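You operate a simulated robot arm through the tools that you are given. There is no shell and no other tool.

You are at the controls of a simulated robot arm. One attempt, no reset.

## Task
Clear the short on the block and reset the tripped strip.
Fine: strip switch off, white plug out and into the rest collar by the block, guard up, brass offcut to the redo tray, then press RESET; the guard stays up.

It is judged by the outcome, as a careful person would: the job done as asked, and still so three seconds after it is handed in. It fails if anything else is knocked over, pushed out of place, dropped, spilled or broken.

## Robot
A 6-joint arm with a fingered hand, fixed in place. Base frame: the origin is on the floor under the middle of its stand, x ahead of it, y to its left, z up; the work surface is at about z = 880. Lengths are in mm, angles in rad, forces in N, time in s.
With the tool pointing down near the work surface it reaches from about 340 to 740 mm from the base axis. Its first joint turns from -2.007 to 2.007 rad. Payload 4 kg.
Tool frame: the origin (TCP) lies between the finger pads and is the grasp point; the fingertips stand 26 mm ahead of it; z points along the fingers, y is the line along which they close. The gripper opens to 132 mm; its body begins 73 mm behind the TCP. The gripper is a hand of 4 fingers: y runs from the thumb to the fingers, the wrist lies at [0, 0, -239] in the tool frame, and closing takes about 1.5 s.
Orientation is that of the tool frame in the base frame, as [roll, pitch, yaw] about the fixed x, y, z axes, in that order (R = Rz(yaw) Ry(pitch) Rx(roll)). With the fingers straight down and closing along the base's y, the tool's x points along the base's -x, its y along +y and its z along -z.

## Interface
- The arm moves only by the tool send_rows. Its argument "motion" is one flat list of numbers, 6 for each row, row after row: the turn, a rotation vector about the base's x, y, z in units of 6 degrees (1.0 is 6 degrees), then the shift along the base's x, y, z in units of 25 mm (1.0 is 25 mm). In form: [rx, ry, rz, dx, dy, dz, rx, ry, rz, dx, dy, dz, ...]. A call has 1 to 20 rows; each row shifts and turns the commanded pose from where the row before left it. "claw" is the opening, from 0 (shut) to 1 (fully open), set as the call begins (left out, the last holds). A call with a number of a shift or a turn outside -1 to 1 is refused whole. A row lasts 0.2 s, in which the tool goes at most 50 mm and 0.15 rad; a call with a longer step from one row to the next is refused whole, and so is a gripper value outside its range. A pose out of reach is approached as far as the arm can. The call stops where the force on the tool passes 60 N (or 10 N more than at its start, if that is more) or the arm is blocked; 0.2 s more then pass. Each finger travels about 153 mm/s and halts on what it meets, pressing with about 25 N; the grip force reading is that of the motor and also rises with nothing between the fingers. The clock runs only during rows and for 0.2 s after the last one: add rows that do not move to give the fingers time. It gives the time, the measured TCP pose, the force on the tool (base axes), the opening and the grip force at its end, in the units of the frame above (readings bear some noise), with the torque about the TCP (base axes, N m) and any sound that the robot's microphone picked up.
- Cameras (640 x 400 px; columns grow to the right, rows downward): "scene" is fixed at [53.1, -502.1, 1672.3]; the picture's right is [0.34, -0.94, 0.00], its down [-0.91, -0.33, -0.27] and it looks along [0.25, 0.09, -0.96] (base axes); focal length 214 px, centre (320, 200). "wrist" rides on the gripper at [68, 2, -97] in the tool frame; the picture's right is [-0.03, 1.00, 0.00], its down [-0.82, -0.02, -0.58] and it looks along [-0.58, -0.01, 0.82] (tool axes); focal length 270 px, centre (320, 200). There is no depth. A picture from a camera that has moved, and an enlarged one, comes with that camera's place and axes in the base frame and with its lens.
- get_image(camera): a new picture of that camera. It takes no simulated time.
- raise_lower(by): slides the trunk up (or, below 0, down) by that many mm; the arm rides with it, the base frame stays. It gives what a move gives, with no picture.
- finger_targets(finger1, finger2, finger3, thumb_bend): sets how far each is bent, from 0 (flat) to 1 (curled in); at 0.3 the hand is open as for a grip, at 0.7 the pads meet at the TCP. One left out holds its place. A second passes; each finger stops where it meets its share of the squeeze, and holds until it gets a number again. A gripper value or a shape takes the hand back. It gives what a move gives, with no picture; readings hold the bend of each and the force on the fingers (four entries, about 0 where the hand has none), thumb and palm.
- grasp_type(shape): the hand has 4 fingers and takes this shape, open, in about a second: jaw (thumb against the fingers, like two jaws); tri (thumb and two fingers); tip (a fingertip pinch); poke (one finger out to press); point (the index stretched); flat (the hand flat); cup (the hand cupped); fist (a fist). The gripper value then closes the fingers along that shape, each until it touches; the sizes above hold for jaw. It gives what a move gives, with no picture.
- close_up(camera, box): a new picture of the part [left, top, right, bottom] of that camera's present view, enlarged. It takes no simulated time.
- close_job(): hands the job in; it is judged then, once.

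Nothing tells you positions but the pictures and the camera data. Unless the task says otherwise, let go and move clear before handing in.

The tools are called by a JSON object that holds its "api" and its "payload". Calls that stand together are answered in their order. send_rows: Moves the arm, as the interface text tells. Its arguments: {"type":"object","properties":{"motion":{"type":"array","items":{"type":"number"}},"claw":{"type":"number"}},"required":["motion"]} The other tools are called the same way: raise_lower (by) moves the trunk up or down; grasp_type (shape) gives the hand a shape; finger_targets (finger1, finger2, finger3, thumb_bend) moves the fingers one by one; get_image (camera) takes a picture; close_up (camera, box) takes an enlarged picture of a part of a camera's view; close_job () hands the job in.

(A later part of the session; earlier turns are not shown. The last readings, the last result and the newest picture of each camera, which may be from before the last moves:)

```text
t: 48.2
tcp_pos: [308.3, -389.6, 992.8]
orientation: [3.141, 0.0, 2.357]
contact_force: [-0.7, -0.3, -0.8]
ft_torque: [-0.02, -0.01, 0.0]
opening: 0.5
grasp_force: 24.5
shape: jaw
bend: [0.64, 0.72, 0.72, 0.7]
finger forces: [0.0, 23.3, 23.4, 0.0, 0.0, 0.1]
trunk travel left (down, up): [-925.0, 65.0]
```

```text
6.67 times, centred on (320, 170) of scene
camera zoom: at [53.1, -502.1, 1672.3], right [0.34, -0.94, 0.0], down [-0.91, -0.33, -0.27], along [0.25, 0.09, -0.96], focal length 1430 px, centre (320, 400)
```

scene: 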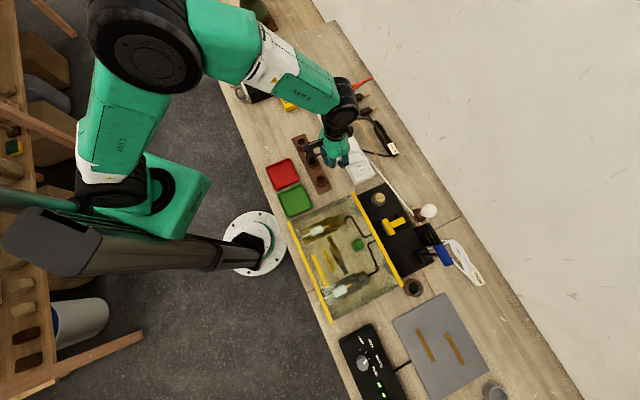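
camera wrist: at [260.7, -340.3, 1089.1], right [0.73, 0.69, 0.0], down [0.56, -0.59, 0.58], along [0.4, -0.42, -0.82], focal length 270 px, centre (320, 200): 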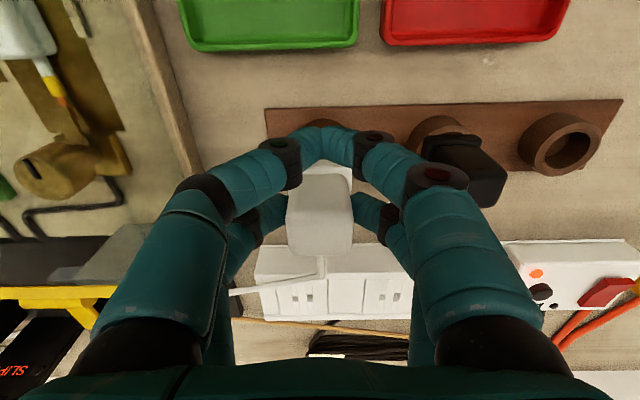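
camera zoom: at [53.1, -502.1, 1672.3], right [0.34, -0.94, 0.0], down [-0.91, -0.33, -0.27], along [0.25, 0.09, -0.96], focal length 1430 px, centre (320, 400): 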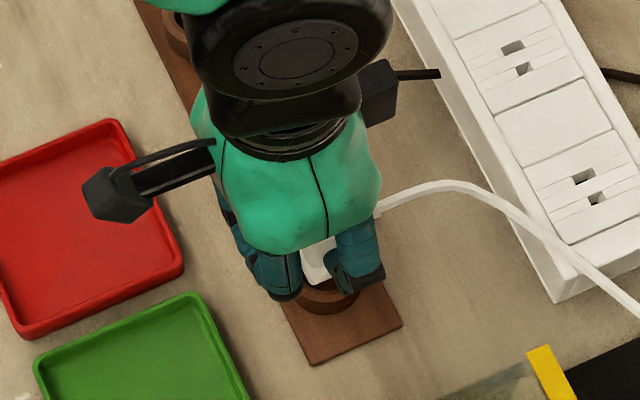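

I'll re-read the pose to average out noise before lowering.

{"api": "send_rows", "payload": {"motion": [0, 0, 0, 0, 0, 0]}}

{"api": "close_up", "payload": {"camera": "wrist", "box": [260, 90, 400, 220]}}

{"api": "send_rows", "payload": {"motion": [0, 0, 0, 0, 0, 0]}}

{"api": "close_up", "payload": {"camera": "scene", "box": [315, 165, 340, 190]}}

```text
t: 48.6
tcp_pos: [307.9, -390.1, 993.5]
orientation: [3.14, 0.001, 2.357]
contact_force: [0.2, 0.2, -0.7]
ft_torque: [0.01, -0.01, -0.01]
opening: 0.2
grasp_force: 25.1
shape: jaw
bend: [0.64, 0.72, 0.72, 0.7]
finger forces: [0.1, 23.4, 23.4, 0.1, 0.1, 0.0]
trunk travel left (down, up): [-925.0, 65.0]
```

```text
3.08 times, centred on (330, 155) of wrist
camera zoom: at [260.7, -340.2, 1089.1], right [0.73, 0.69, 0.0], down [0.56, -0.59, 0.58], along [0.4, -0.42, -0.82], focal length 832 px, centre (289, 338)
```

zoom: 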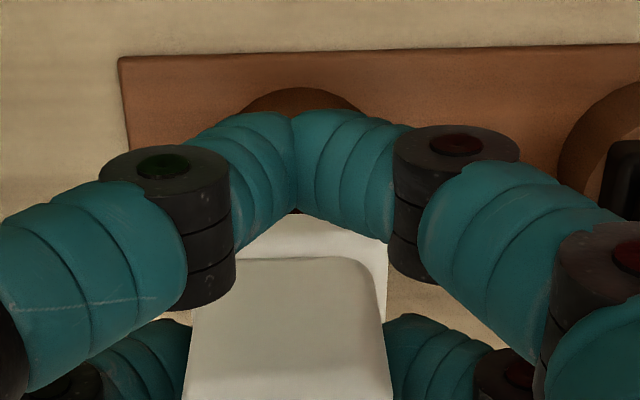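

```text
t: 49.0
tcp_pos: [307.0, -388.8, 993.4]
orientation: [3.141, -0.001, 2.356]
contact_force: [-0.3, 0.1, -0.3]
ft_torque: [0.0, 0.0, 0.01]
opening: 0.6
grasp_force: 24.9
shape: jaw
bend: [0.64, 0.72, 0.72, 0.7]
finger forces: [0.0, 23.4, 23.5, 0.0, 0.0, 0.0]
trunk travel left (down, up): [-925.0, 65.0]
```

```text
16.00 times, centred on (328, 178) of scene
camera zoom: at [53.1, -502.1, 1672.3], right [0.34, -0.94, 0.0], down [-0.91, -0.33, -0.27], along [0.25, 0.09, -0.96], focal length 3432 px, centre (200, 560)
```

zoom: 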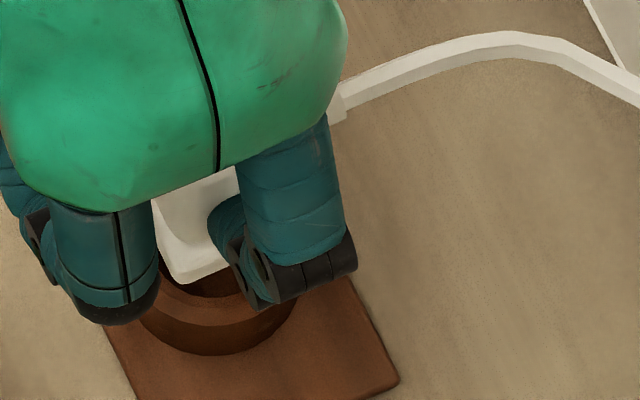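

The plug sits about 3 mm off toward the block side. I'll correct it and lower gently.

{"api": "send_rows", "payload": {"motion": [0, 0, 0, 0.132, 0.054, 0, 0, 0, 0, 0, 0, -0.3, 0, 0, 0, 0, 0, -0.3, 0, 0, 0, 0, 0, 0, 0, 0, 0, 0, 0, 0]}}

{"api": "get_image", "payload": {"camera": "wrist"}}

{"api": "close_up", "payload": {"camera": "scene", "box": [310, 160, 345, 195]}}

```text
t: 50.2
tcp_pos: [313.3, -388.2, 978.9]
orientation: [3.141, 0.0, 2.355]
contact_force: [-0.5, 0.3, 0.3]
ft_torque: [-0.01, 0.0, -0.01]
opening: 0.6
grasp_force: 24.8
shape: jaw
bend: [0.64, 0.72, 0.72, 0.7]
finger forces: [0.0, 23.4, 23.4, 0.0, 0.0, 0.1]
trunk travel left (down, up): [-925.0, 65.0]
```

```text
taken
camera wrist: at [265.6, -339.0, 1073.9], right [0.72, 0.69, 0.0], down [0.56, -0.59, 0.58], along [0.4, -0.42, -0.82], focal length 270 px, centre (320, 200)
```

wrist: 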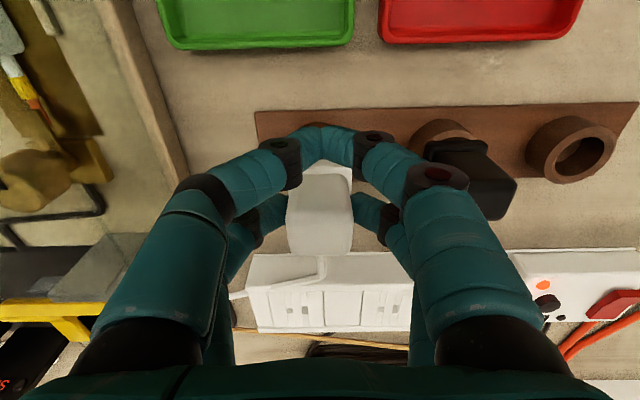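

```text
11.43 times, centred on (328, 178) of scene
camera zoom: at [53.1, -502.1, 1672.3], right [0.34, -0.94, 0.0], down [-0.91, -0.33, -0.27], along [0.25, 0.09, -0.96], focal length 2451 px, centre (234, 457)
```

zoom: 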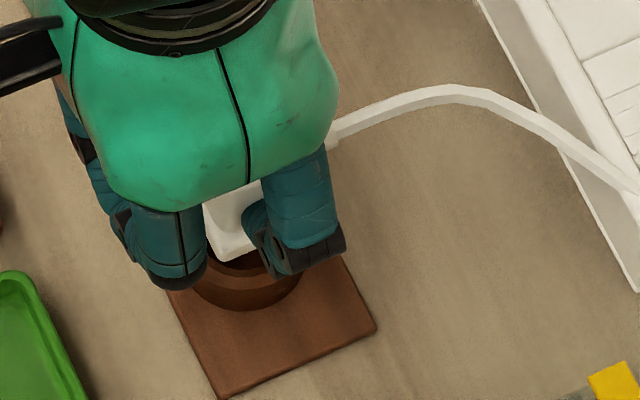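

Aligned within about 1 mm now. Lowering in small steps until the flange touches the collar.

{"api": "send_rows", "payload": {"motion": [0, 0, 0, 0, 0, -0.12, 0, 0, 0, 0, 0, -0.12, 0, 0, 0, 0, 0, -0.12, 0, 0, 0, 0, 0, -0.12, 0, 0, 0, 0, 0, 0]}}

{"api": "send_rows", "payload": {"motion": [0, 0, 0, 0, 0, -0.1, 0, 0, 0, 0, 0, -0.1, 0, 0, 0, 0, 0, 0]}}

{"api": "close_up", "payload": {"camera": "scene", "box": [310, 160, 345, 195]}}

{"api": "get_image", "payload": {"camera": "wrist"}}

```text
t: 51.4
tcp_pos: [313.4, -387.0, 967.0]
orientation: [3.141, 0.001, 2.356]
contact_force: [-0.4, 0.3, -0.9]
ft_torque: [-0.01, 0.01, -0.03]
opening: 0.6
grasp_force: 24.7
shape: jaw
bend: [0.64, 0.72, 0.72, 0.7]
finger forces: [0.0, 23.4, 23.3, 0.0, 0.1, 0.0]
trunk travel left (down, up): [-925.0, 65.0]
```

```text
t: 52.2
tcp_pos: [311.7, -387.5, 960.7]
orientation: [-3.141, 0.0, 2.355]
contact_force: [0.2, 0.1, 0.0]
ft_torque: [0.02, 0.0, 0.01]
opening: 0.2
grasp_force: 25.3
shape: jaw
bend: [0.64, 0.72, 0.72, 0.7]
finger forces: [0.0, 23.3, 23.4, 0.1, 0.0, 0.0]
trunk travel left (down, up): [-925.0, 65.0]
```

```text
11.43 times, centred on (328, 178) of scene
camera zoom: at [53.1, -502.1, 1672.3], right [0.34, -0.94, 0.0], down [-0.91, -0.33, -0.27], along [0.25, 0.09, -0.96], focal length 2451 px, centre (234, 457)
```

zoom: 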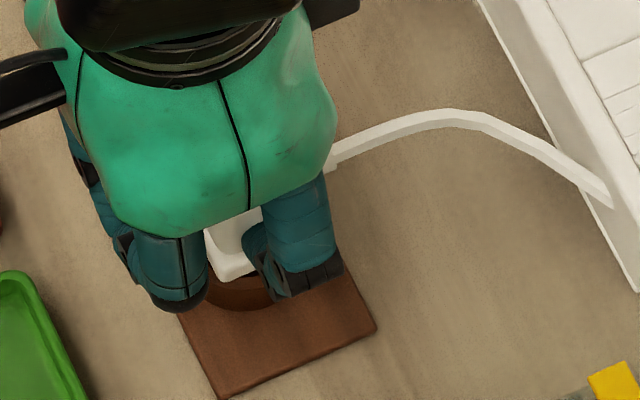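

```text
taken
camera wrist: at [264.7, -339.5, 1057.2], right [0.73, 0.69, 0.0], down [0.56, -0.59, 0.58], along [0.4, -0.42, -0.82], focal length 270 px, centre (320, 200)
```

wrist: 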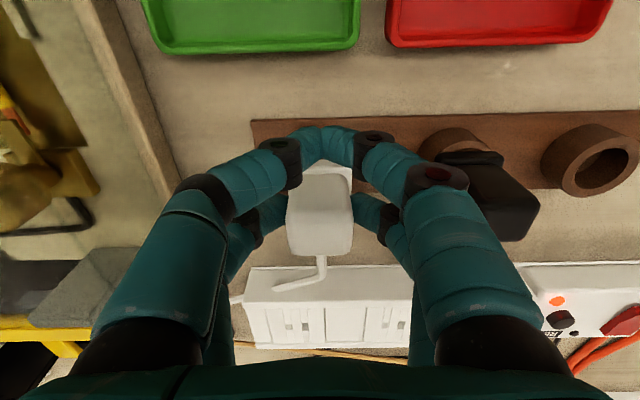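

{"api": "send_rows", "payload": {"motion": [0, 0, 0, 0, 0, -0.1, 0, 0, 0, 0, 0, -0.1, 0, 0, 0, 0, 0, 0]}}

{"api": "send_rows", "payload": {"motion": [0, 0, 0, 0, 0, -0.1, 0, 0, 0, 0, 0, 0]}}

{"api": "close_up", "payload": {"camera": "scene", "box": [310, 160, 345, 195]}}

```text
t: 53.0
tcp_pos: [311.7, -387.2, 956.9]
orientation: [3.141, 0.0, 2.357]
contact_force: [-0.2, -0.1, -1.5]
ft_torque: [0.0, 0.05, -0.03]
opening: 0.4
grasp_force: 25.2
shape: jaw
bend: [0.64, 0.72, 0.72, 0.7]
finger forces: [0.1, 23.4, 23.4, 0.0, 0.1, 0.0]
trunk travel left (down, up): [-925.0, 65.0]
```

```text
t: 53.6
tcp_pos: [311.1, -387.8, 954.6]
orientation: [3.141, 0.0, 2.354]
contact_force: [0.4, 0.0, 0.1]
ft_torque: [-0.02, 0.02, 0.0]
opening: 0.5
grasp_force: 24.9
shape: jaw
bend: [0.64, 0.72, 0.72, 0.7]
finger forces: [0.0, 23.3, 23.4, 0.0, 0.0, 0.0]
trunk travel left (down, up): [-925.0, 65.0]
```

```text
11.43 times, centred on (328, 178) of scene
camera zoom: at [53.1, -502.1, 1672.3], right [0.34, -0.94, 0.0], down [-0.91, -0.33, -0.27], along [0.25, 0.09, -0.96], focal length 2451 px, centre (234, 457)
```

zoom: 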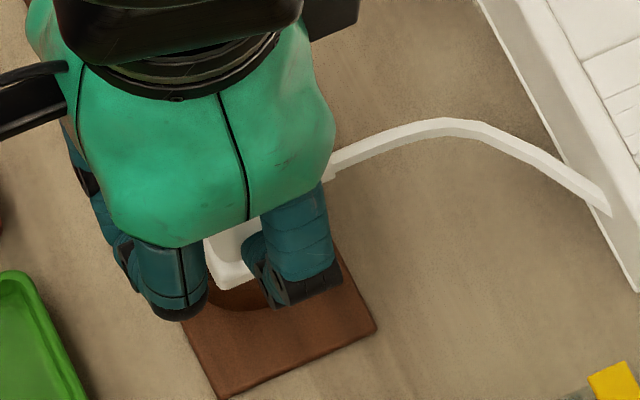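

Still no contact; continuing down in small steps.

{"api": "send_rows", "payload": {"motion": [0, 0, 0, 0, 0, -0.1, 0, 0, 0, 0, 0, 0]}}

{"api": "send_rows", "payload": {"motion": [0, 0, 0, 0, 0, -0.1, 0, 0, 0, 0, 0, 0]}}

{"api": "get_image", "payload": {"camera": "wrist"}}

{"api": "close_up", "payload": {"camera": "scene", "box": [310, 160, 345, 195]}}

```text
t: 54.2
tcp_pos: [312.1, -387.4, 952.7]
orientation: [-3.142, 0.002, 2.356]
contact_force: [-0.7, 2.4, 7.8]
ft_torque: [-0.1, -0.06, 0.01]
opening: 0.8
grasp_force: 25.1
shape: jaw
bend: [0.64, 0.72, 0.73, 0.7]
finger forces: [0.1, 25.9, 25.6, 0.1, 0.1, 0.0]
trunk travel left (down, up): [-925.0, 65.0]
```

```text
t: 54.8
tcp_pos: [311.7, -387.7, 951.4]
orientation: [3.139, 0.002, 2.358]
contact_force: [-0.8, 1.7, 23.8]
ft_torque: [-0.33, -0.28, 0.03]
opening: 1.7
grasp_force: 24.9
shape: jaw
bend: [0.64, 0.73, 0.73, 0.7]
finger forces: [0.0, 30.2, 29.9, 0.0, 0.0, 0.1]
trunk travel left (down, up): [-925.0, 65.0]
```

```text
taken
camera wrist: at [264.1, -339.3, 1046.3], right [0.73, 0.69, 0.0], down [0.56, -0.59, 0.58], along [0.4, -0.42, -0.81], focal length 270 px, centre (320, 200)
```

wrist: 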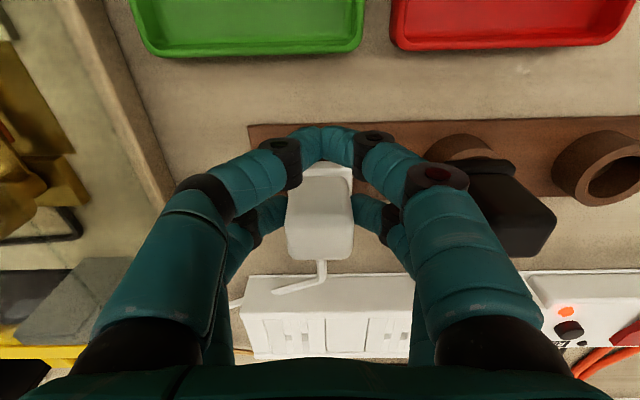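

```text
11.43 times, centred on (328, 178) of scene
camera zoom: at [53.1, -502.1, 1672.3], right [0.34, -0.94, 0.0], down [-0.91, -0.33, -0.27], along [0.25, 0.09, -0.96], focal length 2451 px, centre (234, 457)
```

zoom: 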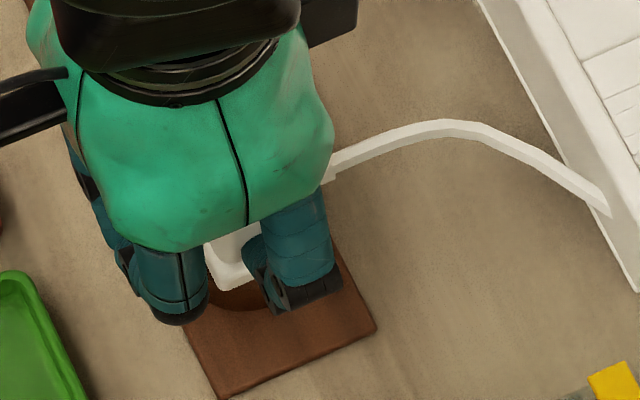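

The plug contacted at TCP z≈953, which matches the flange sitting on the collar rim. I'll relieve the pressure slightly and open the fingers.

{"api": "send_rows", "payload": {"motion": [0, 0, 0, 0, 0, 0.09, 0, 0, 0, 0, 0, 0]}}

{"api": "send_rows", "payload": {"motion": [0, 0, 0, 0, 0, 0, 0, 0, 0, 0, 0, 0, 0, 0, 0, 0, 0, 0, 0, 0, 0, 0, 0, 0], "claw": 0.5}}

{"api": "get_image", "payload": {"camera": "wrist"}}

{"api": "close_up", "payload": {"camera": "scene", "box": [310, 160, 345, 195]}}

```text
t: 55.4
tcp_pos: [313.2, -388.1, 952.3]
orientation: [-3.141, 0.0, 2.356]
contact_force: [-3.9, -0.8, 8.7]
ft_torque: [-0.16, -0.04, -0.05]
opening: 1.5
grasp_force: 25.2
shape: jaw
bend: [0.64, 0.73, 0.73, 0.7]
finger forces: [0.0, 26.7, 29.3, 0.1, 0.0, 0.0]
trunk travel left (down, up): [-925.0, 65.0]
```

```text
t: 56.4
tcp_pos: [313.0, -388.9, 952.1]
orientation: [3.14, -0.001, 2.355]
contact_force: [-0.4, 0.2, -0.4]
ft_torque: [0.0, 0.0, -0.02]
opening: 65.4
grasp_force: 0.0
shape: jaw
bend: [0.73, 0.73, 0.73, 0.7]
finger forces: [0.1, 0.0, 0.0, 0.0, 0.0, 0.0]
trunk travel left (down, up): [-925.0, 65.0]
```

```text
taken
camera wrist: at [265.4, -339.6, 1047.9], right [0.73, 0.69, 0.0], down [0.56, -0.59, 0.58], along [0.4, -0.42, -0.82], focal length 270 px, centre (320, 200)
```

wrist: 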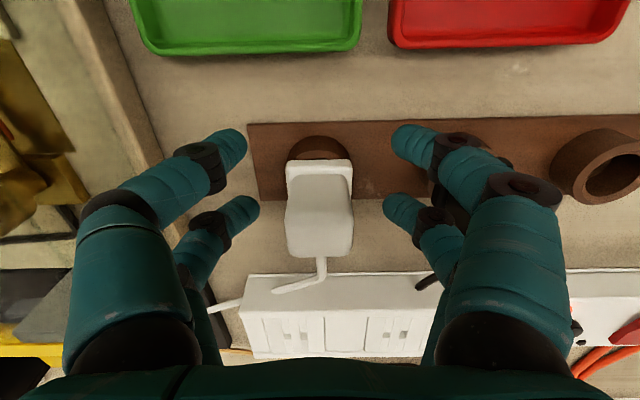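

```text
11.43 times, centred on (328, 178) of scene
camera zoom: at [53.1, -502.1, 1672.3], right [0.34, -0.94, 0.0], down [-0.91, -0.33, -0.27], along [0.25, 0.09, -0.96], focal length 2451 px, centre (234, 457)
```

zoom: 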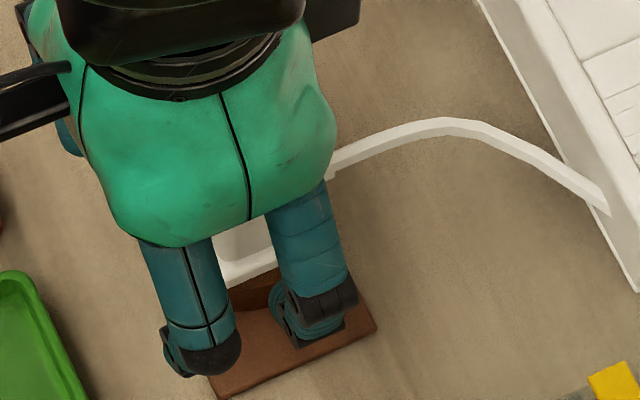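

Released: the plug stands on the collar rim. I'll lift straight up and inspect it.

{"api": "send_rows", "payload": {"motion": [0, 0, 0, 0, 0, 0.4, 0, 0, 0, 0, 0, 0.8, 0, 0, 0, 0, 0, 1, 0, 0, 0, 0, 0, 1, 0, 0, 0, 0, 0, 0.8, 0, 0, 0, 0, 0, 0]}}

{"api": "get_image", "payload": {"camera": "wrist"}}

{"api": "get_image", "payload": {"camera": "scene"}}

```text
t: 57.8
tcp_pos: [313.5, -387.7, 1050.0]
orientation: [-3.142, 0.002, 2.358]
contact_force: [0.7, -0.2, 0.5]
ft_torque: [-0.01, -0.03, -0.01]
opening: 65.5
grasp_force: 0.1
shape: jaw
bend: [0.73, 0.73, 0.73, 0.7]
finger forces: [0.0, 0.0, 0.0, 0.1, 0.1, 0.0]
trunk travel left (down, up): [-925.0, 65.0]
```

```text
taken
camera wrist: at [265.6, -339.5, 1145.8], right [0.73, 0.69, 0.0], down [0.56, -0.59, 0.58], along [0.4, -0.42, -0.82], focal length 270 px, centre (320, 200)
```

wrist: 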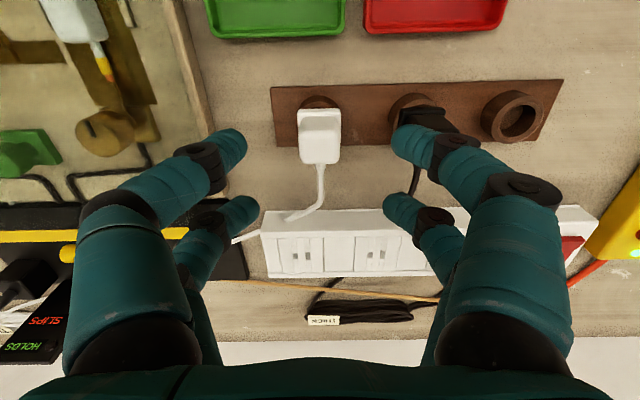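

```text
taken
```

scene: 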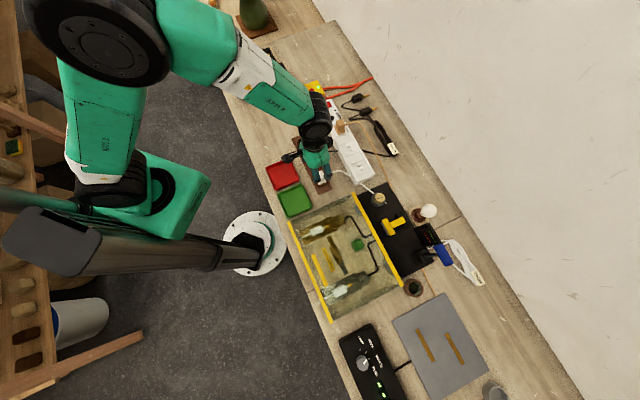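

{"api": "close_up", "payload": {"camera": "wrist", "box": [270, 70, 470, 230]}}

{"api": "close_up", "payload": {"camera": "scene", "box": [300, 150, 350, 200]}}

```text
2.50 times, centred on (370, 150) of wrist
camera zoom: at [265.6, -339.5, 1145.8], right [0.73, 0.69, 0.0], down [0.56, -0.59, 0.58], along [0.4, -0.42, -0.82], focal length 676 px, centre (195, 325)
```

zoom: 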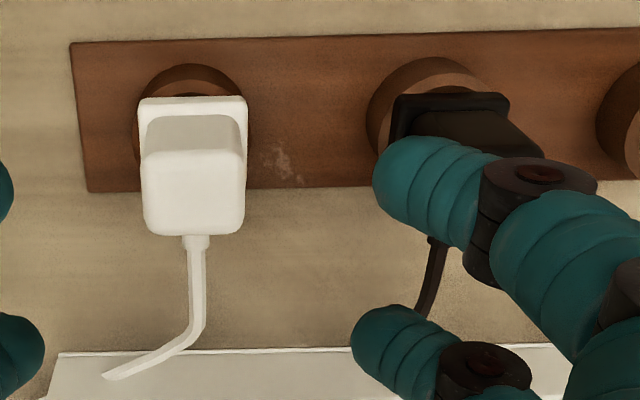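

```text
8.00 times, centred on (325, 175) of scene
camera zoom: at [53.1, -502.1, 1672.3], right [0.34, -0.94, 0.0], down [-0.91, -0.33, -0.27], along [0.25, 0.09, -0.96], focal length 1716 px, centre (280, 400)
```

zoom: 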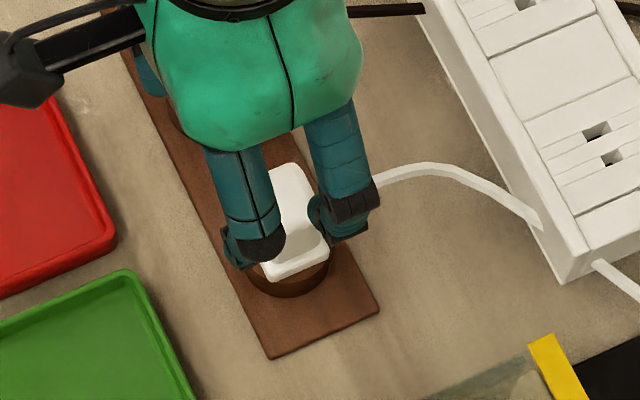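

The white plug sits in the near-block collar the same way the black plug sits in its collar. Now I'll move in front of the block, tilting the hand so the camera looks more horizontally at the guard, handle and hinge.

{"api": "send_rows", "payload": {"motion": [0, 0, 0, -0.2, 0, 1, 0, 0, 0, -0.954, -0.163, 1, 0, 0, 0, -0.954, -0.163, 0.8, 0, 0, 0, -0.954, -0.163, 0.3, 0, 0, 0, -0.954, -0.163, 0.3, 0, 0, 0, -0.954, -0.163, 0.3, 0, 0, 0, -0.954, -0.163, 0.3, -0.7, -0.7, 0, -0.954, -0.163, 0, -0.7, -0.7, 0, -0.954, -0.163, 0, -0.7, -0.7, 0, -0.954, -0.163, 0, -0.7, -0.7, 0, -0.954, -0.163, 0, -0.7, -0.7, 0, -0.954, -0.163, 0, -0.7, -0.7, 0, -0.954, -0.163, 0, 0, 0, 0, -0.954, -0.163, 0, 0, 0, 0, -0.7, -0.163, 0, 0, 0, 0, 0, 0, 0]}}

{"api": "get_image", "payload": {"camera": "wrist"}}

{"api": "close_up", "payload": {"camera": "scene", "box": [290, 135, 390, 205]}}

```text
t: 61.2
tcp_pos: [54.1, -492.1, 1247.8]
orientation: [3.136, 0.557, 2.338]
contact_force: [-0.7, -0.1, -0.2]
ft_torque: [0.02, 0.0, 0.0]
opening: 65.5
grasp_force: 0.0
shape: jaw
bend: [0.73, 0.73, 0.73, 0.7]
finger forces: [0.0, 0.0, 0.0, 0.0, 0.0, 0.0]
out of reach, approached as far as the arm can: row 11, 12, 13, 14, 15
trunk travel left (down, up): [-925.0, 65.0]
```

```text
taken
camera wrist: at [-21.5, -413.8, 1291.9], right [0.73, 0.68, 0.02], down [0.25, -0.3, 0.92], along [0.63, -0.67, -0.39], focal length 270 px, centre (320, 200)
```

wrist: 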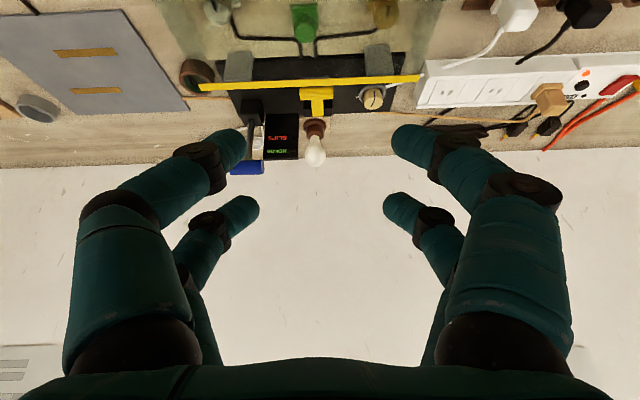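

```text
5.71 times, centred on (340, 170) of scene
camera zoom: at [53.1, -502.1, 1672.3], right [0.34, -0.94, 0.0], down [-0.91, -0.33, -0.27], along [0.25, 0.09, -0.96], focal length 1226 px, centre (206, 371)
```

zoom: 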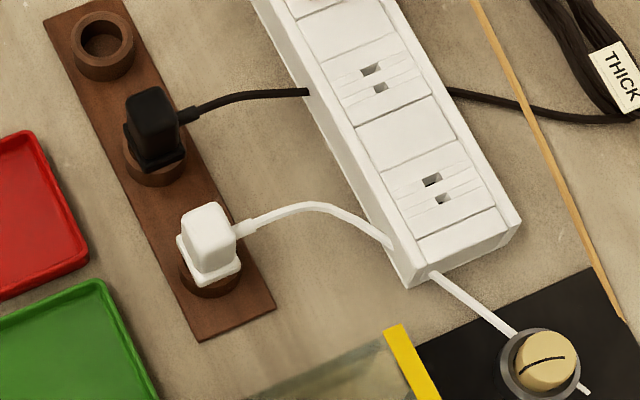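

The white plug stands properly in the collar. The tilted pose ran out of reach, but this view shows the hinge area, so I'll zoom in.

{"api": "close_up", "payload": {"camera": "wrist", "box": [170, 0, 440, 180]}}

{"api": "close_up", "payload": {"camera": "wrist", "box": [180, 40, 300, 110]}}

{"api": "close_up", "payload": {"camera": "wrist", "box": [290, 40, 430, 120]}}

{"api": "close_up", "payload": {"camera": "scene", "box": [280, 180, 430, 330]}}

```text
2.22 times, centred on (305, 90) of wrist
camera zoom: at [-21.5, -413.8, 1291.9], right [0.73, 0.68, 0.02], down [0.25, -0.3, 0.92], along [0.63, -0.67, -0.39], focal length 601 px, centre (353, 444)
```

zoom: 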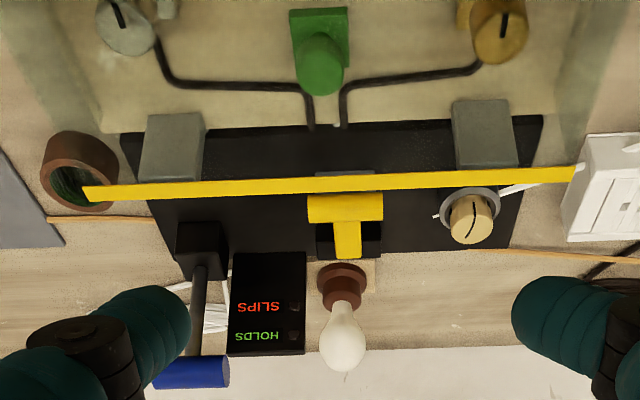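

```text
5.33 times, centred on (240, 75) of wrist
camera zoom: at [-21.5, -413.8, 1291.9], right [0.73, 0.68, 0.02], down [0.25, -0.3, 0.92], along [0.63, -0.67, -0.39], focal length 1442 px, centre (747, 867)
```

zoom: 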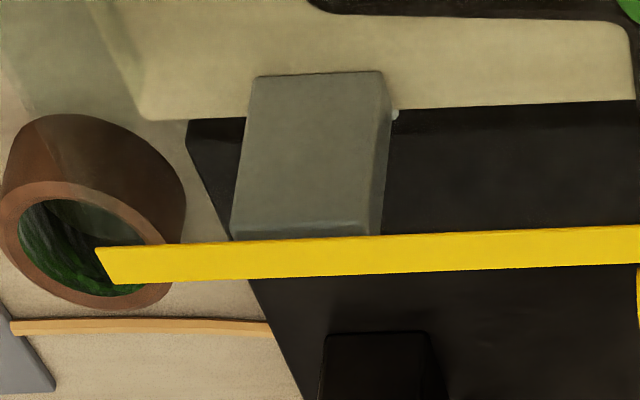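

```text
4.57 times, centred on (360, 80) of wrist
camera zoom: at [-21.5, -413.8, 1291.9], right [0.73, 0.68, 0.02], down [0.25, -0.3, 0.92], along [0.63, -0.67, -0.39], focal length 1236 px, centre (137, 749)
```

zoom: 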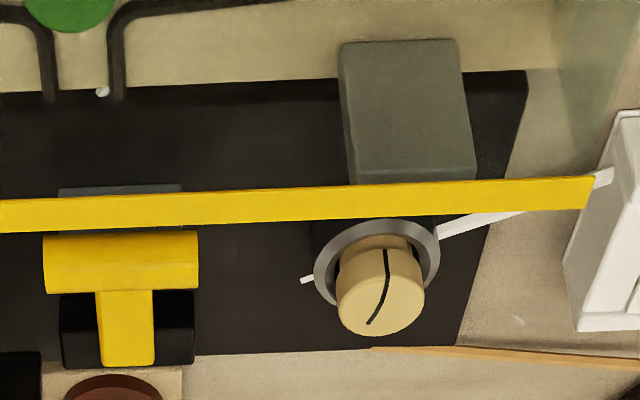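

```text
2.67 times, centred on (355, 255) of scene
camera zoom: at [53.1, -502.1, 1672.3], right [0.34, -0.94, 0.0], down [-0.91, -0.33, -0.27], along [0.25, 0.09, -0.96], focal length 572 px, centre (227, 53)
```

zoom: 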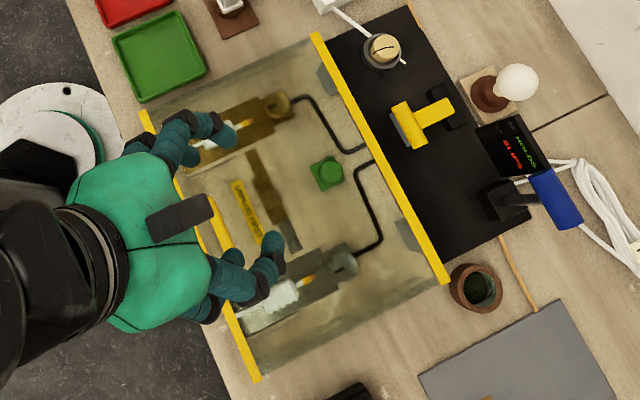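

The guard plate sits on two grey posts at the rear (hinge side), with a yellow handle near the front edge. Gripping the handle would jam the fingers as the guard turns, so I plan to lift the front edge from below and push it back. First I'll see where the commanded pose really is.

{"api": "send_rows", "payload": {"motion": [0, 0, 0, 0, 0, 0, 0, 0, 0, 0, 0, 0]}}

```text
t: 61.8
tcp_pos: [54.1, -491.9, 1245.8]
orientation: [3.138, 0.555, 2.339]
contact_force: [-0.6, 0.1, 0.4]
ft_torque: [0.0, 0.0, 0.02]
opening: 65.2
grasp_force: 0.1
shape: jaw
bend: [0.73, 0.73, 0.73, 0.7]
finger forces: [0.0, 0.0, 0.0, 0.0, 0.1, 0.0]
trunk travel left (down, up): [-925.0, 65.0]
```

{"api": "send_rows", "payload": {"motion": [0, 0, -1, 0, 0, 0, 0, 0, -1, 0, 0, 0, 0, 0, -1, 0, 0, 0, 0, 0, -1, 0, 0, 0, 0, 0, -1, 0, 0, 0, 0, 0, -1, 0, 0, 0, 0, 0, -1, 0, 0, 0, 0, 0, -0.5, 0, 0, 0, 0, 0, 0, -0.6, 0.6, 0, 0, 0, 0, -0.6, 0.6, 0, 0, 0, 0, -0.6, 0.6, 0, 0, 0, 0, 0, 0, 0]}}

{"api": "get_image", "payload": {"camera": "wrist"}}

{"api": "get_image", "payload": {"camera": "scene"}}

```text
t: 64.4
tcp_pos: [7.2, -446.8, 1244.6]
orientation: [3.139, 0.565, 1.557]
contact_force: [-0.3, 0.3, 0.1]
ft_torque: [0.0, 0.01, -0.01]
opening: 65.4
grasp_force: 0.1
shape: jaw
bend: [0.73, 0.73, 0.73, 0.7]
finger forces: [0.1, 0.0, 0.1, 0.0, 0.1, 0.1]
trunk travel left (down, up): [-925.0, 65.0]
```

```text
taken
camera wrist: at [10.7, -338.9, 1288.8], right [1.0, -0.03, 0.02], down [-0.03, -0.38, 0.92], along [-0.02, -0.92, -0.38], focal length 270 px, centre (320, 200)
```

wrist: 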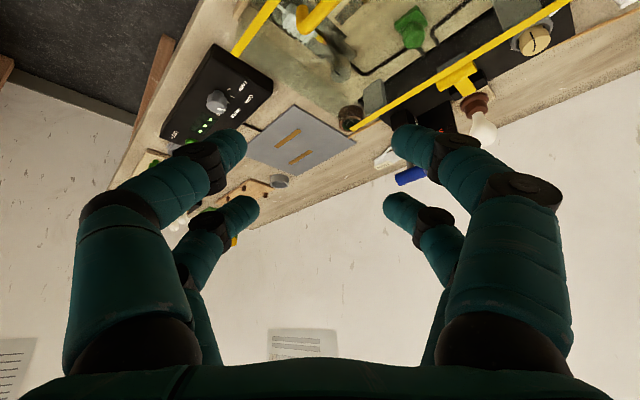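

```text
taken
```

scene: 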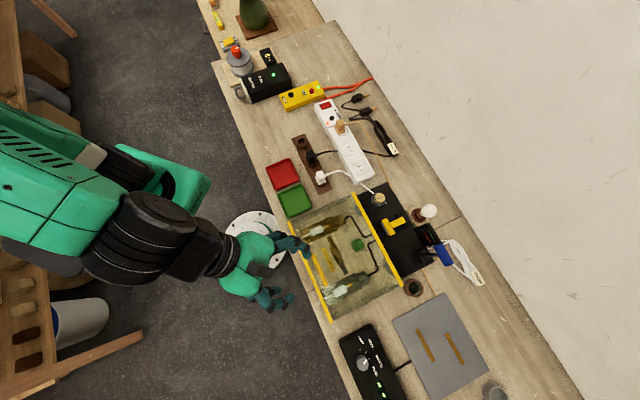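

Radial orientation works. I'll lower the trunk so the camera can view the guard's front edge from a low angle.

{"api": "raise_lower", "payload": {"by": -200}}

{"api": "get_image", "payload": {"camera": "wrist"}}

{"api": "close_up", "payload": {"camera": "wrist", "box": [220, 0, 460, 150]}}

```text
t: 66.6
tcp_pos: [7.9, -448.2, 1044.0]
orientation: [3.141, 0.563, 1.559]
contact_force: [0.0, 0.8, 0.4]
ft_torque: [0.01, -0.04, -0.01]
opening: 65.7
grasp_force: 0.1
shape: jaw
bend: [0.73, 0.73, 0.73, 0.7]
finger forces: [0.0, 0.0, 0.0, 0.0, 0.0, 0.0]
trunk travel left (down, up): [-725.0, 265.0]
```

```text
taken
camera wrist: at [10.7, -338.7, 1088.9], right [1.0, -0.03, 0.02], down [-0.03, -0.38, 0.92], along [-0.02, -0.92, -0.38], focal length 270 px, centre (320, 200)
```

wrist: 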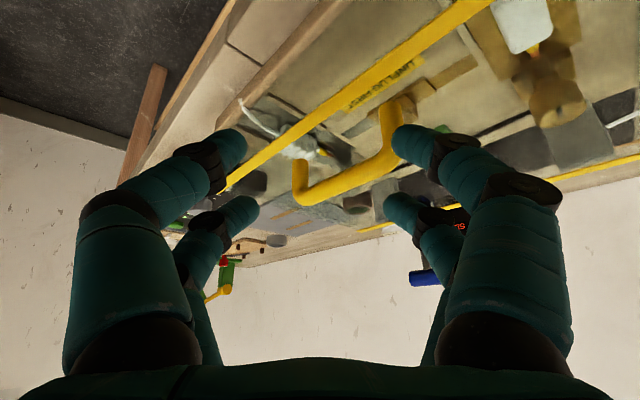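

```text
2.67 times, centred on (340, 75) of wrist
camera zoom: at [10.7, -338.7, 1088.9], right [1.0, -0.03, 0.02], down [-0.03, -0.38, 0.92], along [-0.02, -0.92, -0.38], focal length 721 px, centre (267, 533)
```

zoom: 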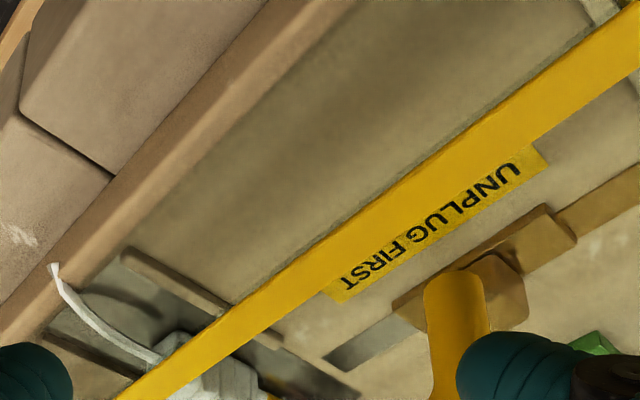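

The handle bar is at z≈1000, about 18 mm behind the front edge, with a roughly 30 mm gap under it. I'll test whether the arm can hold a steep outward tilt (~60°) square to the guard's front edge at a safe height, with only the rear finger pair pinched as a lifting prong.

{"api": "send_rows", "payload": {"motion": [0, 0, 1, 0, 0, 0, 0, 0, 1, 0, 0, 0, 0, 0, 1, 0, 0, 0, 0, 0, 1, 0, 0, 0, 0, 0, 1, 0, 0, 0, 0, 0, 1, 0, 0, 0, 0, 0, 1, 0, 0, 0, 0, 0, 0.5, 0, 0, 0, 0, 0, 0, 0, 0, 0]}}

{"api": "send_rows", "payload": {"motion": [-0.66, -0.66, 0, 0, 0, 0, -0.66, -0.66, 0, 0, 0, 0, -0.66, -0.66, 0, 0, 0, 0, -0.66, -0.66, 0, 0, 0, 0, -0.66, -0.66, 0, 0, 0, 0, 0, 0, 0, 0, 0, 0]}}

{"api": "get_image", "payload": {"camera": "wrist"}}

{"api": "get_image", "payload": {"camera": "scene"}}

```text
t: 68.6
tcp_pos: [32.7, -465.2, 1075.0]
orientation: [3.138, 0.554, 2.336]
contact_force: [-0.7, 0.1, -0.7]
ft_torque: [-0.03, 0.02, -0.01]
opening: 65.4
grasp_force: 0.1
shape: jaw
bend: [0.73, 0.73, 0.73, 0.7]
finger forces: [0.1, 0.0, 0.1, 0.1, 0.0, 0.1]
out of reach, approached as far as the arm can: row 6, 7, 8
trunk travel left (down, up): [-725.0, 265.0]
```

```text
t: 70.0
tcp_pos: [122.0, -534.0, 1248.3]
orientation: [3.109, 1.033, 2.313]
contact_force: [-0.5, -0.7, 1.1]
ft_torque: [-0.01, 0.03, -0.01]
opening: 65.4
grasp_force: 0.1
shape: jaw
bend: [0.73, 0.73, 0.73, 0.7]
finger forces: [0.0, 0.0, 0.0, 0.1, 0.0, 0.1]
out of reach, approached as far as the arm can: row 1, 2, 3, 4, 5
trunk travel left (down, up): [-725.0, 265.0]
```

```text
taken
camera wrist: at [41.3, -450.2, 1237.7], right [0.73, 0.69, 0.04], down [-0.08, 0.03, 1.0], along [0.68, -0.73, 0.08], focal length 270 px, centre (320, 200)
```

wrist: 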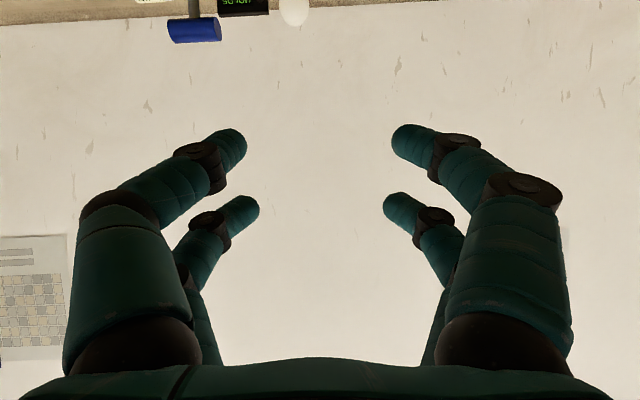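

```text
taken
```

scene: 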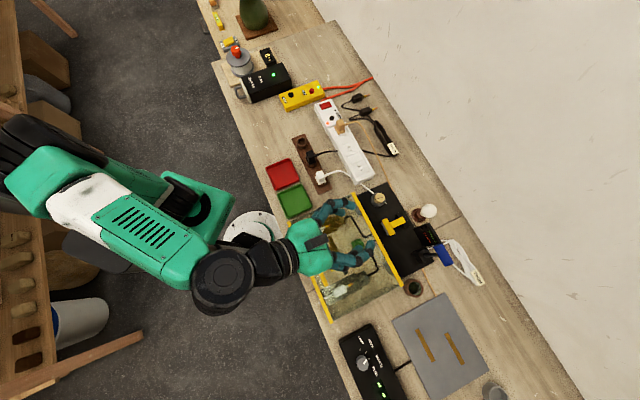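

Near the shoulder height the arm runs out of inner reach, so I need the trunk high and the hand low for that tilt. I'll un-tilt here, raise the trunk, and then come down in front of the block.

{"api": "send_rows", "payload": {"motion": [0.698, 0.698, 0, 0, 0, 0, 0.698, 0.698, 0, 0, 0, 0, 0.698, 0.698, 0, 0, 0, 0, 0.698, 0.698, 0, 0, 0, 0, 0.698, 0.698, 0, 0, 0, 0, 0.698, 0.698, 0, 0, 0, 0, 0.698, 0.698, 0, 0, 0, 0, 0.698, 0.698, 0, 0, 0, 0, 0.698, 0.698, 0, 0, 0, 0, 0.698, 0.698, 0, 0, 0, 0, 0, 0, 0, 0, 0, 0]}}

{"api": "raise_lower", "payload": {"by": 260}}

```text
t: 72.4
tcp_pos: [120.5, -520.5, 1232.0]
orientation: [-3.138, 0.018, 2.346]
contact_force: [0.3, 0.1, 0.5]
ft_torque: [0.0, 0.0, 0.03]
opening: 65.5
grasp_force: 0.1
shape: jaw
bend: [0.73, 0.73, 0.73, 0.7]
finger forces: [0.1, 0.0, 0.1, 0.0, 0.1, 0.0]
out of reach, approached as far as the arm can: row 10
trunk travel left (down, up): [-725.0, 265.0]
```

```text
t: 75.0
tcp_pos: [120.3, -520.5, 1491.9]
orientation: [-3.139, 0.02, 2.345]
contact_force: [0.3, -0.3, -0.5]
ft_torque: [0.0, -0.04, 0.01]
opening: 65.5
grasp_force: 0.1
shape: jaw
bend: [0.73, 0.73, 0.73, 0.7]
finger forces: [0.0, 0.0, 0.0, 0.0, 0.0, 0.1]
trunk travel left (down, up): [-985.0, 5.0]
```

{"api": "send_rows", "payload": {"motion": [0, 0, 0, 0, 0, -1, 0, 0, 0, 0, 0, -1, 0, 0, 0, 0, 0, -1, 0, 0, 0, 0, 0, -1, 0, 0, 0, 0, 0, -1, 0, 0, 0, 0, 0, -1, 0, 0, 0, 0, 0, -1, 0, 0, 0, 0, 0, -1, 0, 0, 0, 0, 0, -1, 0, 0, 0, 0, 0, -1, 0, 0, 0, 0, 0, -1, 0, 0, 0, 0, 0, -1, 0, 0, 0, -0.88, 0.46, -0.5, 0, 0, 0, -0.88, 0.46, -0.5, 0, 0, 0, -0.88, 0.46, -0.5, 0, 0, 0, -0.88, 0.46, -0.5, 0, 0, 0, -0.88, 0.46, -0.5, 0, 0, 0, -0.88, 0.46, -0.5, 0, 0, 0, 0, 0, 0]}}

{"api": "get_image", "payload": {"camera": "scene"}}

{"api": "get_image", "payload": {"camera": "wrist"}}

```text
t: 79.0
tcp_pos: [-10.5, -452.2, 1115.2]
orientation: [-3.135, 0.02, 2.346]
contact_force: [-0.3, 0.8, -0.4]
ft_torque: [0.01, -0.03, -0.01]
opening: 65.5
grasp_force: 0.0
shape: jaw
bend: [0.73, 0.73, 0.73, 0.7]
finger forces: [0.0, 0.0, 0.0, 0.0, 0.0, 0.0]
trunk travel left (down, up): [-985.0, 5.0]
```

```text
taken
```

scene: 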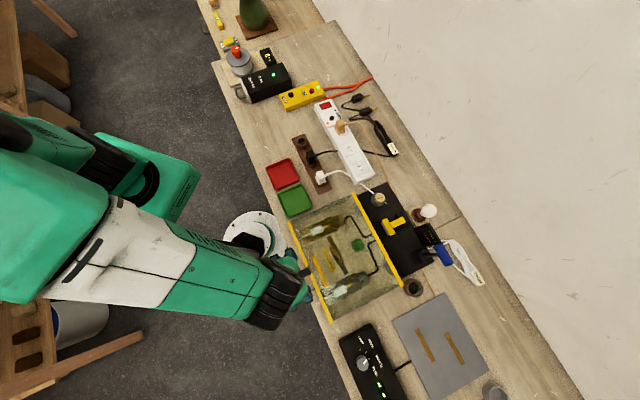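

```text
taken
camera wrist: at [-59.1, -401.9, 1209.5], right [0.73, 0.68, 0.0], down [0.55, -0.59, 0.59], along [0.4, -0.44, -0.8], focal length 270 px, centre (320, 200)
```

wrist: 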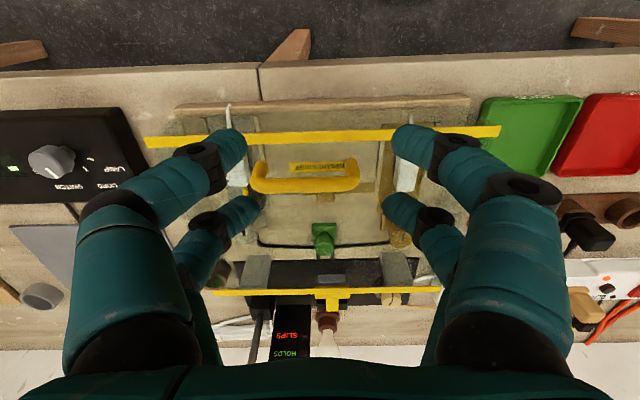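

Good view of the guard. I'll pinch the rear pair, curl the front digits up, drop to z≈1040 in front of the guard, and tilt in stages.

{"api": "finger_targets", "payload": {"finger1": 1.0, "finger2": 0.7, "finger3": 0.7, "thumb_bend": 1.0}}

{"api": "send_rows", "payload": {"motion": [0, 0, 0, -0.2, 0.2, -0.8, 0, 0, 0, -0.2, 0.2, -0.8, 0, 0, 0, -0.2, 0.2, -0.8, 0, 0, 0, 0, 0, -0.5, 0, 0, 0, 0, 0, 0]}}

{"api": "send_rows", "payload": {"motion": [-0.7, -0.7, 0, 0, 0, 0, -0.7, -0.7, 0, 0, 0, 0, -0.7, -0.7, 0, 0, 0, 0, -0.7, -0.7, 0, 0, 0, 0, 0, 0, 0, 0, 0, 0]}}

{"api": "get_image", "payload": {"camera": "wrist"}}

```text
t: 80.0
tcp_pos: [-11.3, -452.6, 1115.3]
orientation: [-3.139, 0.019, 2.345]
contact_force: [-0.2, 0.1, -1.5]
ft_torque: [0.02, 0.02, 0.01]
opening: 0.0
grasp_force: 0.0
shape: fingers
bend: [1.0, 0.7, 0.7, 0.88]
finger forces: [0.0, 0.0, 0.0, 0.0, 0.0, 0.0]
trunk travel left (down, up): [-985.0, 5.0]
```

```text
t: 81.2
tcp_pos: [-27.2, -441.2, 1044.0]
orientation: [-3.137, 0.02, 2.345]
contact_force: [0.4, 0.6, 0.9]
ft_torque: [-0.01, -0.02, 0.0]
opening: 0.0
grasp_force: 0.0
shape: fingers
bend: [1.0, 0.7, 0.7, 0.88]
finger forces: [0.1, 0.1, 0.0, 0.1, 0.1, 0.0]
trunk travel left (down, up): [-985.0, 5.0]
```

```text
t: 82.4
tcp_pos: [-24.6, -445.8, 1049.6]
orientation: [-3.141, 0.162, 2.341]
contact_force: [0.1, 0.4, 0.6]
ft_torque: [0.03, -0.01, -0.01]
opening: 0.0
grasp_force: 0.0
shape: fingers
bend: [1.0, 0.7, 0.7, 0.88]
finger forces: [0.0, 0.1, 0.1, 0.0, 0.1, 0.0]
out of reach, approached as far as the arm can: row 2, 3, 4
trunk travel left (down, up): [-985.0, 5.0]
```

```text
taken
camera wrist: at [-80.7, -385.1, 1133.0], right [0.73, 0.68, 0.0], down [0.48, -0.52, 0.7], along [0.48, -0.51, -0.71], focal length 270 px, centre (320, 200)
```

wrist: 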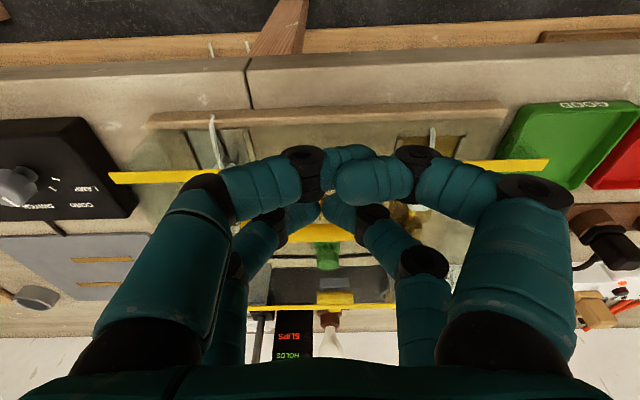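

The limit is the first joint: the wrist can't go further round, so outward tilts in front of the block aren't available. A hand pointing straight down over the handle is reachable, so I'll come from above with the fingers closing across the bar. First I'll un-tilt, rise, and turn 90° to see the handle side-on.

{"api": "send_rows", "payload": {"motion": [0.545, 0.545, 0, 0, 0, 0.5, 0.545, 0.545, 0, 0, 0, 0.5, 0, 0, 0, 0.46, -0.66, 0.9, 0, 0, 0, 0.46, -0.66, 0.9, 0, 0, 0, 0.46, -0.66, 0.9, 0, 0, 0, 0.46, -0.66, 0.9, 0, 0, 0, 0, 0, 0]}}

{"api": "send_rows", "payload": {"motion": [0, 0, -1, 0, 0, 0, 0, 0, -1, 0, 0, 0, 0, 0, -1, 0, 0, 0, 0, 0, -1, 0, 0, 0, 0, 0, -1, 0, 0, 0, 0, 0, -1, 0, 0, 0, 0, 0, -1, 0, 0, 0, 0, 0, -1, 0, 0, 0, 0, 0, -1, 0, 0, 0, 0, 0, -1, 0, 0, 0, 0, 0, -1, 0, 0, 0, 0, 0, -1, 0, 0, 0, 0, 0, -1, 0, 0, 0, 0, 0, -1, 0, 0, 0, 0, 0, -1, 0, 0, 0, 0, 0, 0, 0, 0, 0]}}

{"api": "grasp_type", "payload": {"shape": "jaw"}}

{"api": "get_image", "payload": {"camera": "wrist"}}

```text
t: 84.0
tcp_pos: [22.3, -509.3, 1166.1]
orientation: [-3.137, 0.0, 2.343]
contact_force: [-0.5, 0.2, 0.5]
ft_torque: [0.0, 0.0, 0.01]
opening: 0.1
grasp_force: 0.1
shape: fingers
bend: [1.0, 0.7, 0.7, 0.88]
finger forces: [0.1, 0.0, 0.0, 0.0, 0.1, 0.1]
trunk travel left (down, up): [-985.0, 5.0]
```

```text
t: 87.4
tcp_pos: [22.7, -510.0, 1164.5]
orientation: [-3.139, 0.001, 0.77]
contact_force: [-0.1, -0.8, 0.5]
ft_torque: [-0.01, 0.01, 0.0]
opening: 0.0
grasp_force: 0.0
shape: fingers
bend: [1.0, 0.7, 0.7, 0.88]
finger forces: [0.0, 0.1, 0.1, 0.0, 0.0, 0.0]
trunk travel left (down, up): [-985.0, 5.0]
```

```text
t: 88.3
tcp_pos: [22.7, -509.1, 1165.6]
orientation: [-3.137, 0.002, 0.772]
contact_force: [0.3, -1.1, 0.5]
ft_torque: [0.02, -0.01, -0.02]
opening: 131.8
grasp_force: 0.1
shape: jaw
bend: [0.3, 0.3, 0.3, 0.3]
finger forces: [0.0, 0.0, 0.0, 0.0, 0.0, 0.0]
trunk travel left (down, up): [-985.0, 5.0]
```

```text
taken
camera wrist: at [73.1, -464.2, 1260.7], right [0.68, -0.73, 0.0], down [-0.6, -0.56, 0.58], along [-0.43, -0.39, -0.82], focal length 270 px, centre (320, 200)
```

wrist: 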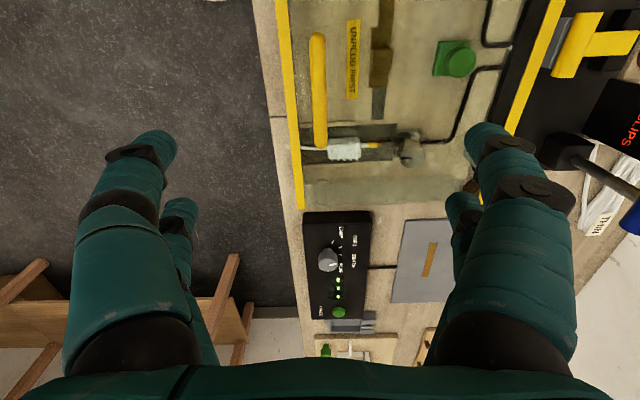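

The 90° turn is reachable, and the TCP is now centred over the handle, with the bar at about e2=376, yt=-343, z≈995 and about 15 mm in diameter. Before touching it I'll test in free air whether the end-of-swing pose behind vertical, tilted slightly back, is within reach.

{"api": "send_rows", "payload": {"motion": [0, 0, 0, 0.896, -0.895, 0.1, 0, 0, 0, 0.896, -0.895, 0.1, 0, 0, 0, 0.896, -0.895, 0.1, 0, 0, 0, 0.896, -0.895, 0.1, 0, 0, 0, 0.896, -0.895, 0.1, 0, 0, 0, 0.896, -0.895, 0.1, 0, 0, 0, 0.896, -0.895, 0.1, 0, 0, 0, 0.896, -0.895, 0.1, 0, 0, 0, 0, 0, 0]}}

{"api": "send_rows", "payload": {"motion": [0.7, 0.7, 0, 0, 0, 0, 0.7, 0.7, 0, 0, 0, 0, 0, 0, 0, 0, 0, 0]}}

{"api": "get_image", "payload": {"camera": "scene"}}

{"api": "get_image", "payload": {"camera": "wrist"}}

```text
t: 90.3
tcp_pos: [192.6, -665.3, 1180.7]
orientation: [-3.136, 0.0, 0.772]
contact_force: [0.6, 0.0, -0.3]
ft_torque: [0.0, -0.05, 0.03]
opening: 131.8
grasp_force: 0.0
shape: jaw
bend: [0.3, 0.3, 0.3, 0.3]
finger forces: [0.0, 0.0, 0.0, 0.0, 0.1, 0.1]
out of reach, approached as far as the arm can: row 8
trunk travel left (down, up): [-985.0, 5.0]
```

```text
t: 91.1
tcp_pos: [186.3, -627.2, 1174.8]
orientation: [-2.93, 0.004, 0.772]
contact_force: [0.2, 0.6, 0.1]
ft_torque: [-0.02, 0.01, -0.02]
opening: 131.9
grasp_force: 0.1
shape: jaw
bend: [0.3, 0.3, 0.3, 0.3]
finger forces: [0.1, 0.0, 0.0, 0.1, 0.0, 0.0]
out of reach, approached as far as the arm can: row 1, 2
trunk travel left (down, up): [-985.0, 5.0]
```

```text
taken
```

scene: 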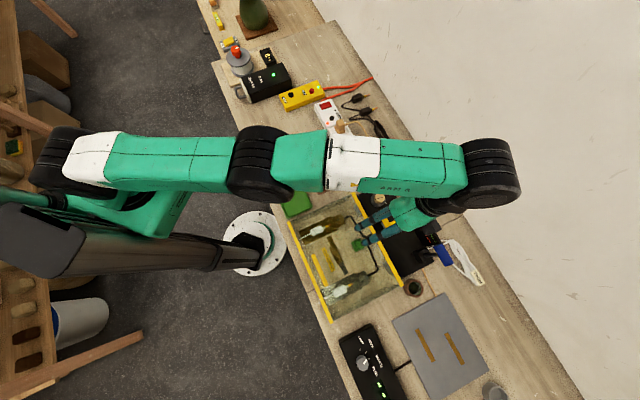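

```text
taken
camera wrist: at [251.7, -595.2, 1267.6], right [0.66, -0.72, -0.21], down [-0.51, -0.64, 0.57], along [-0.55, -0.27, -0.79], focal length 270 px, centre (320, 200)
```

wrist: 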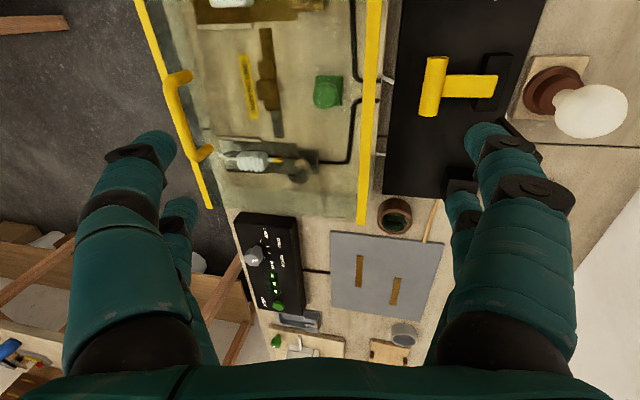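

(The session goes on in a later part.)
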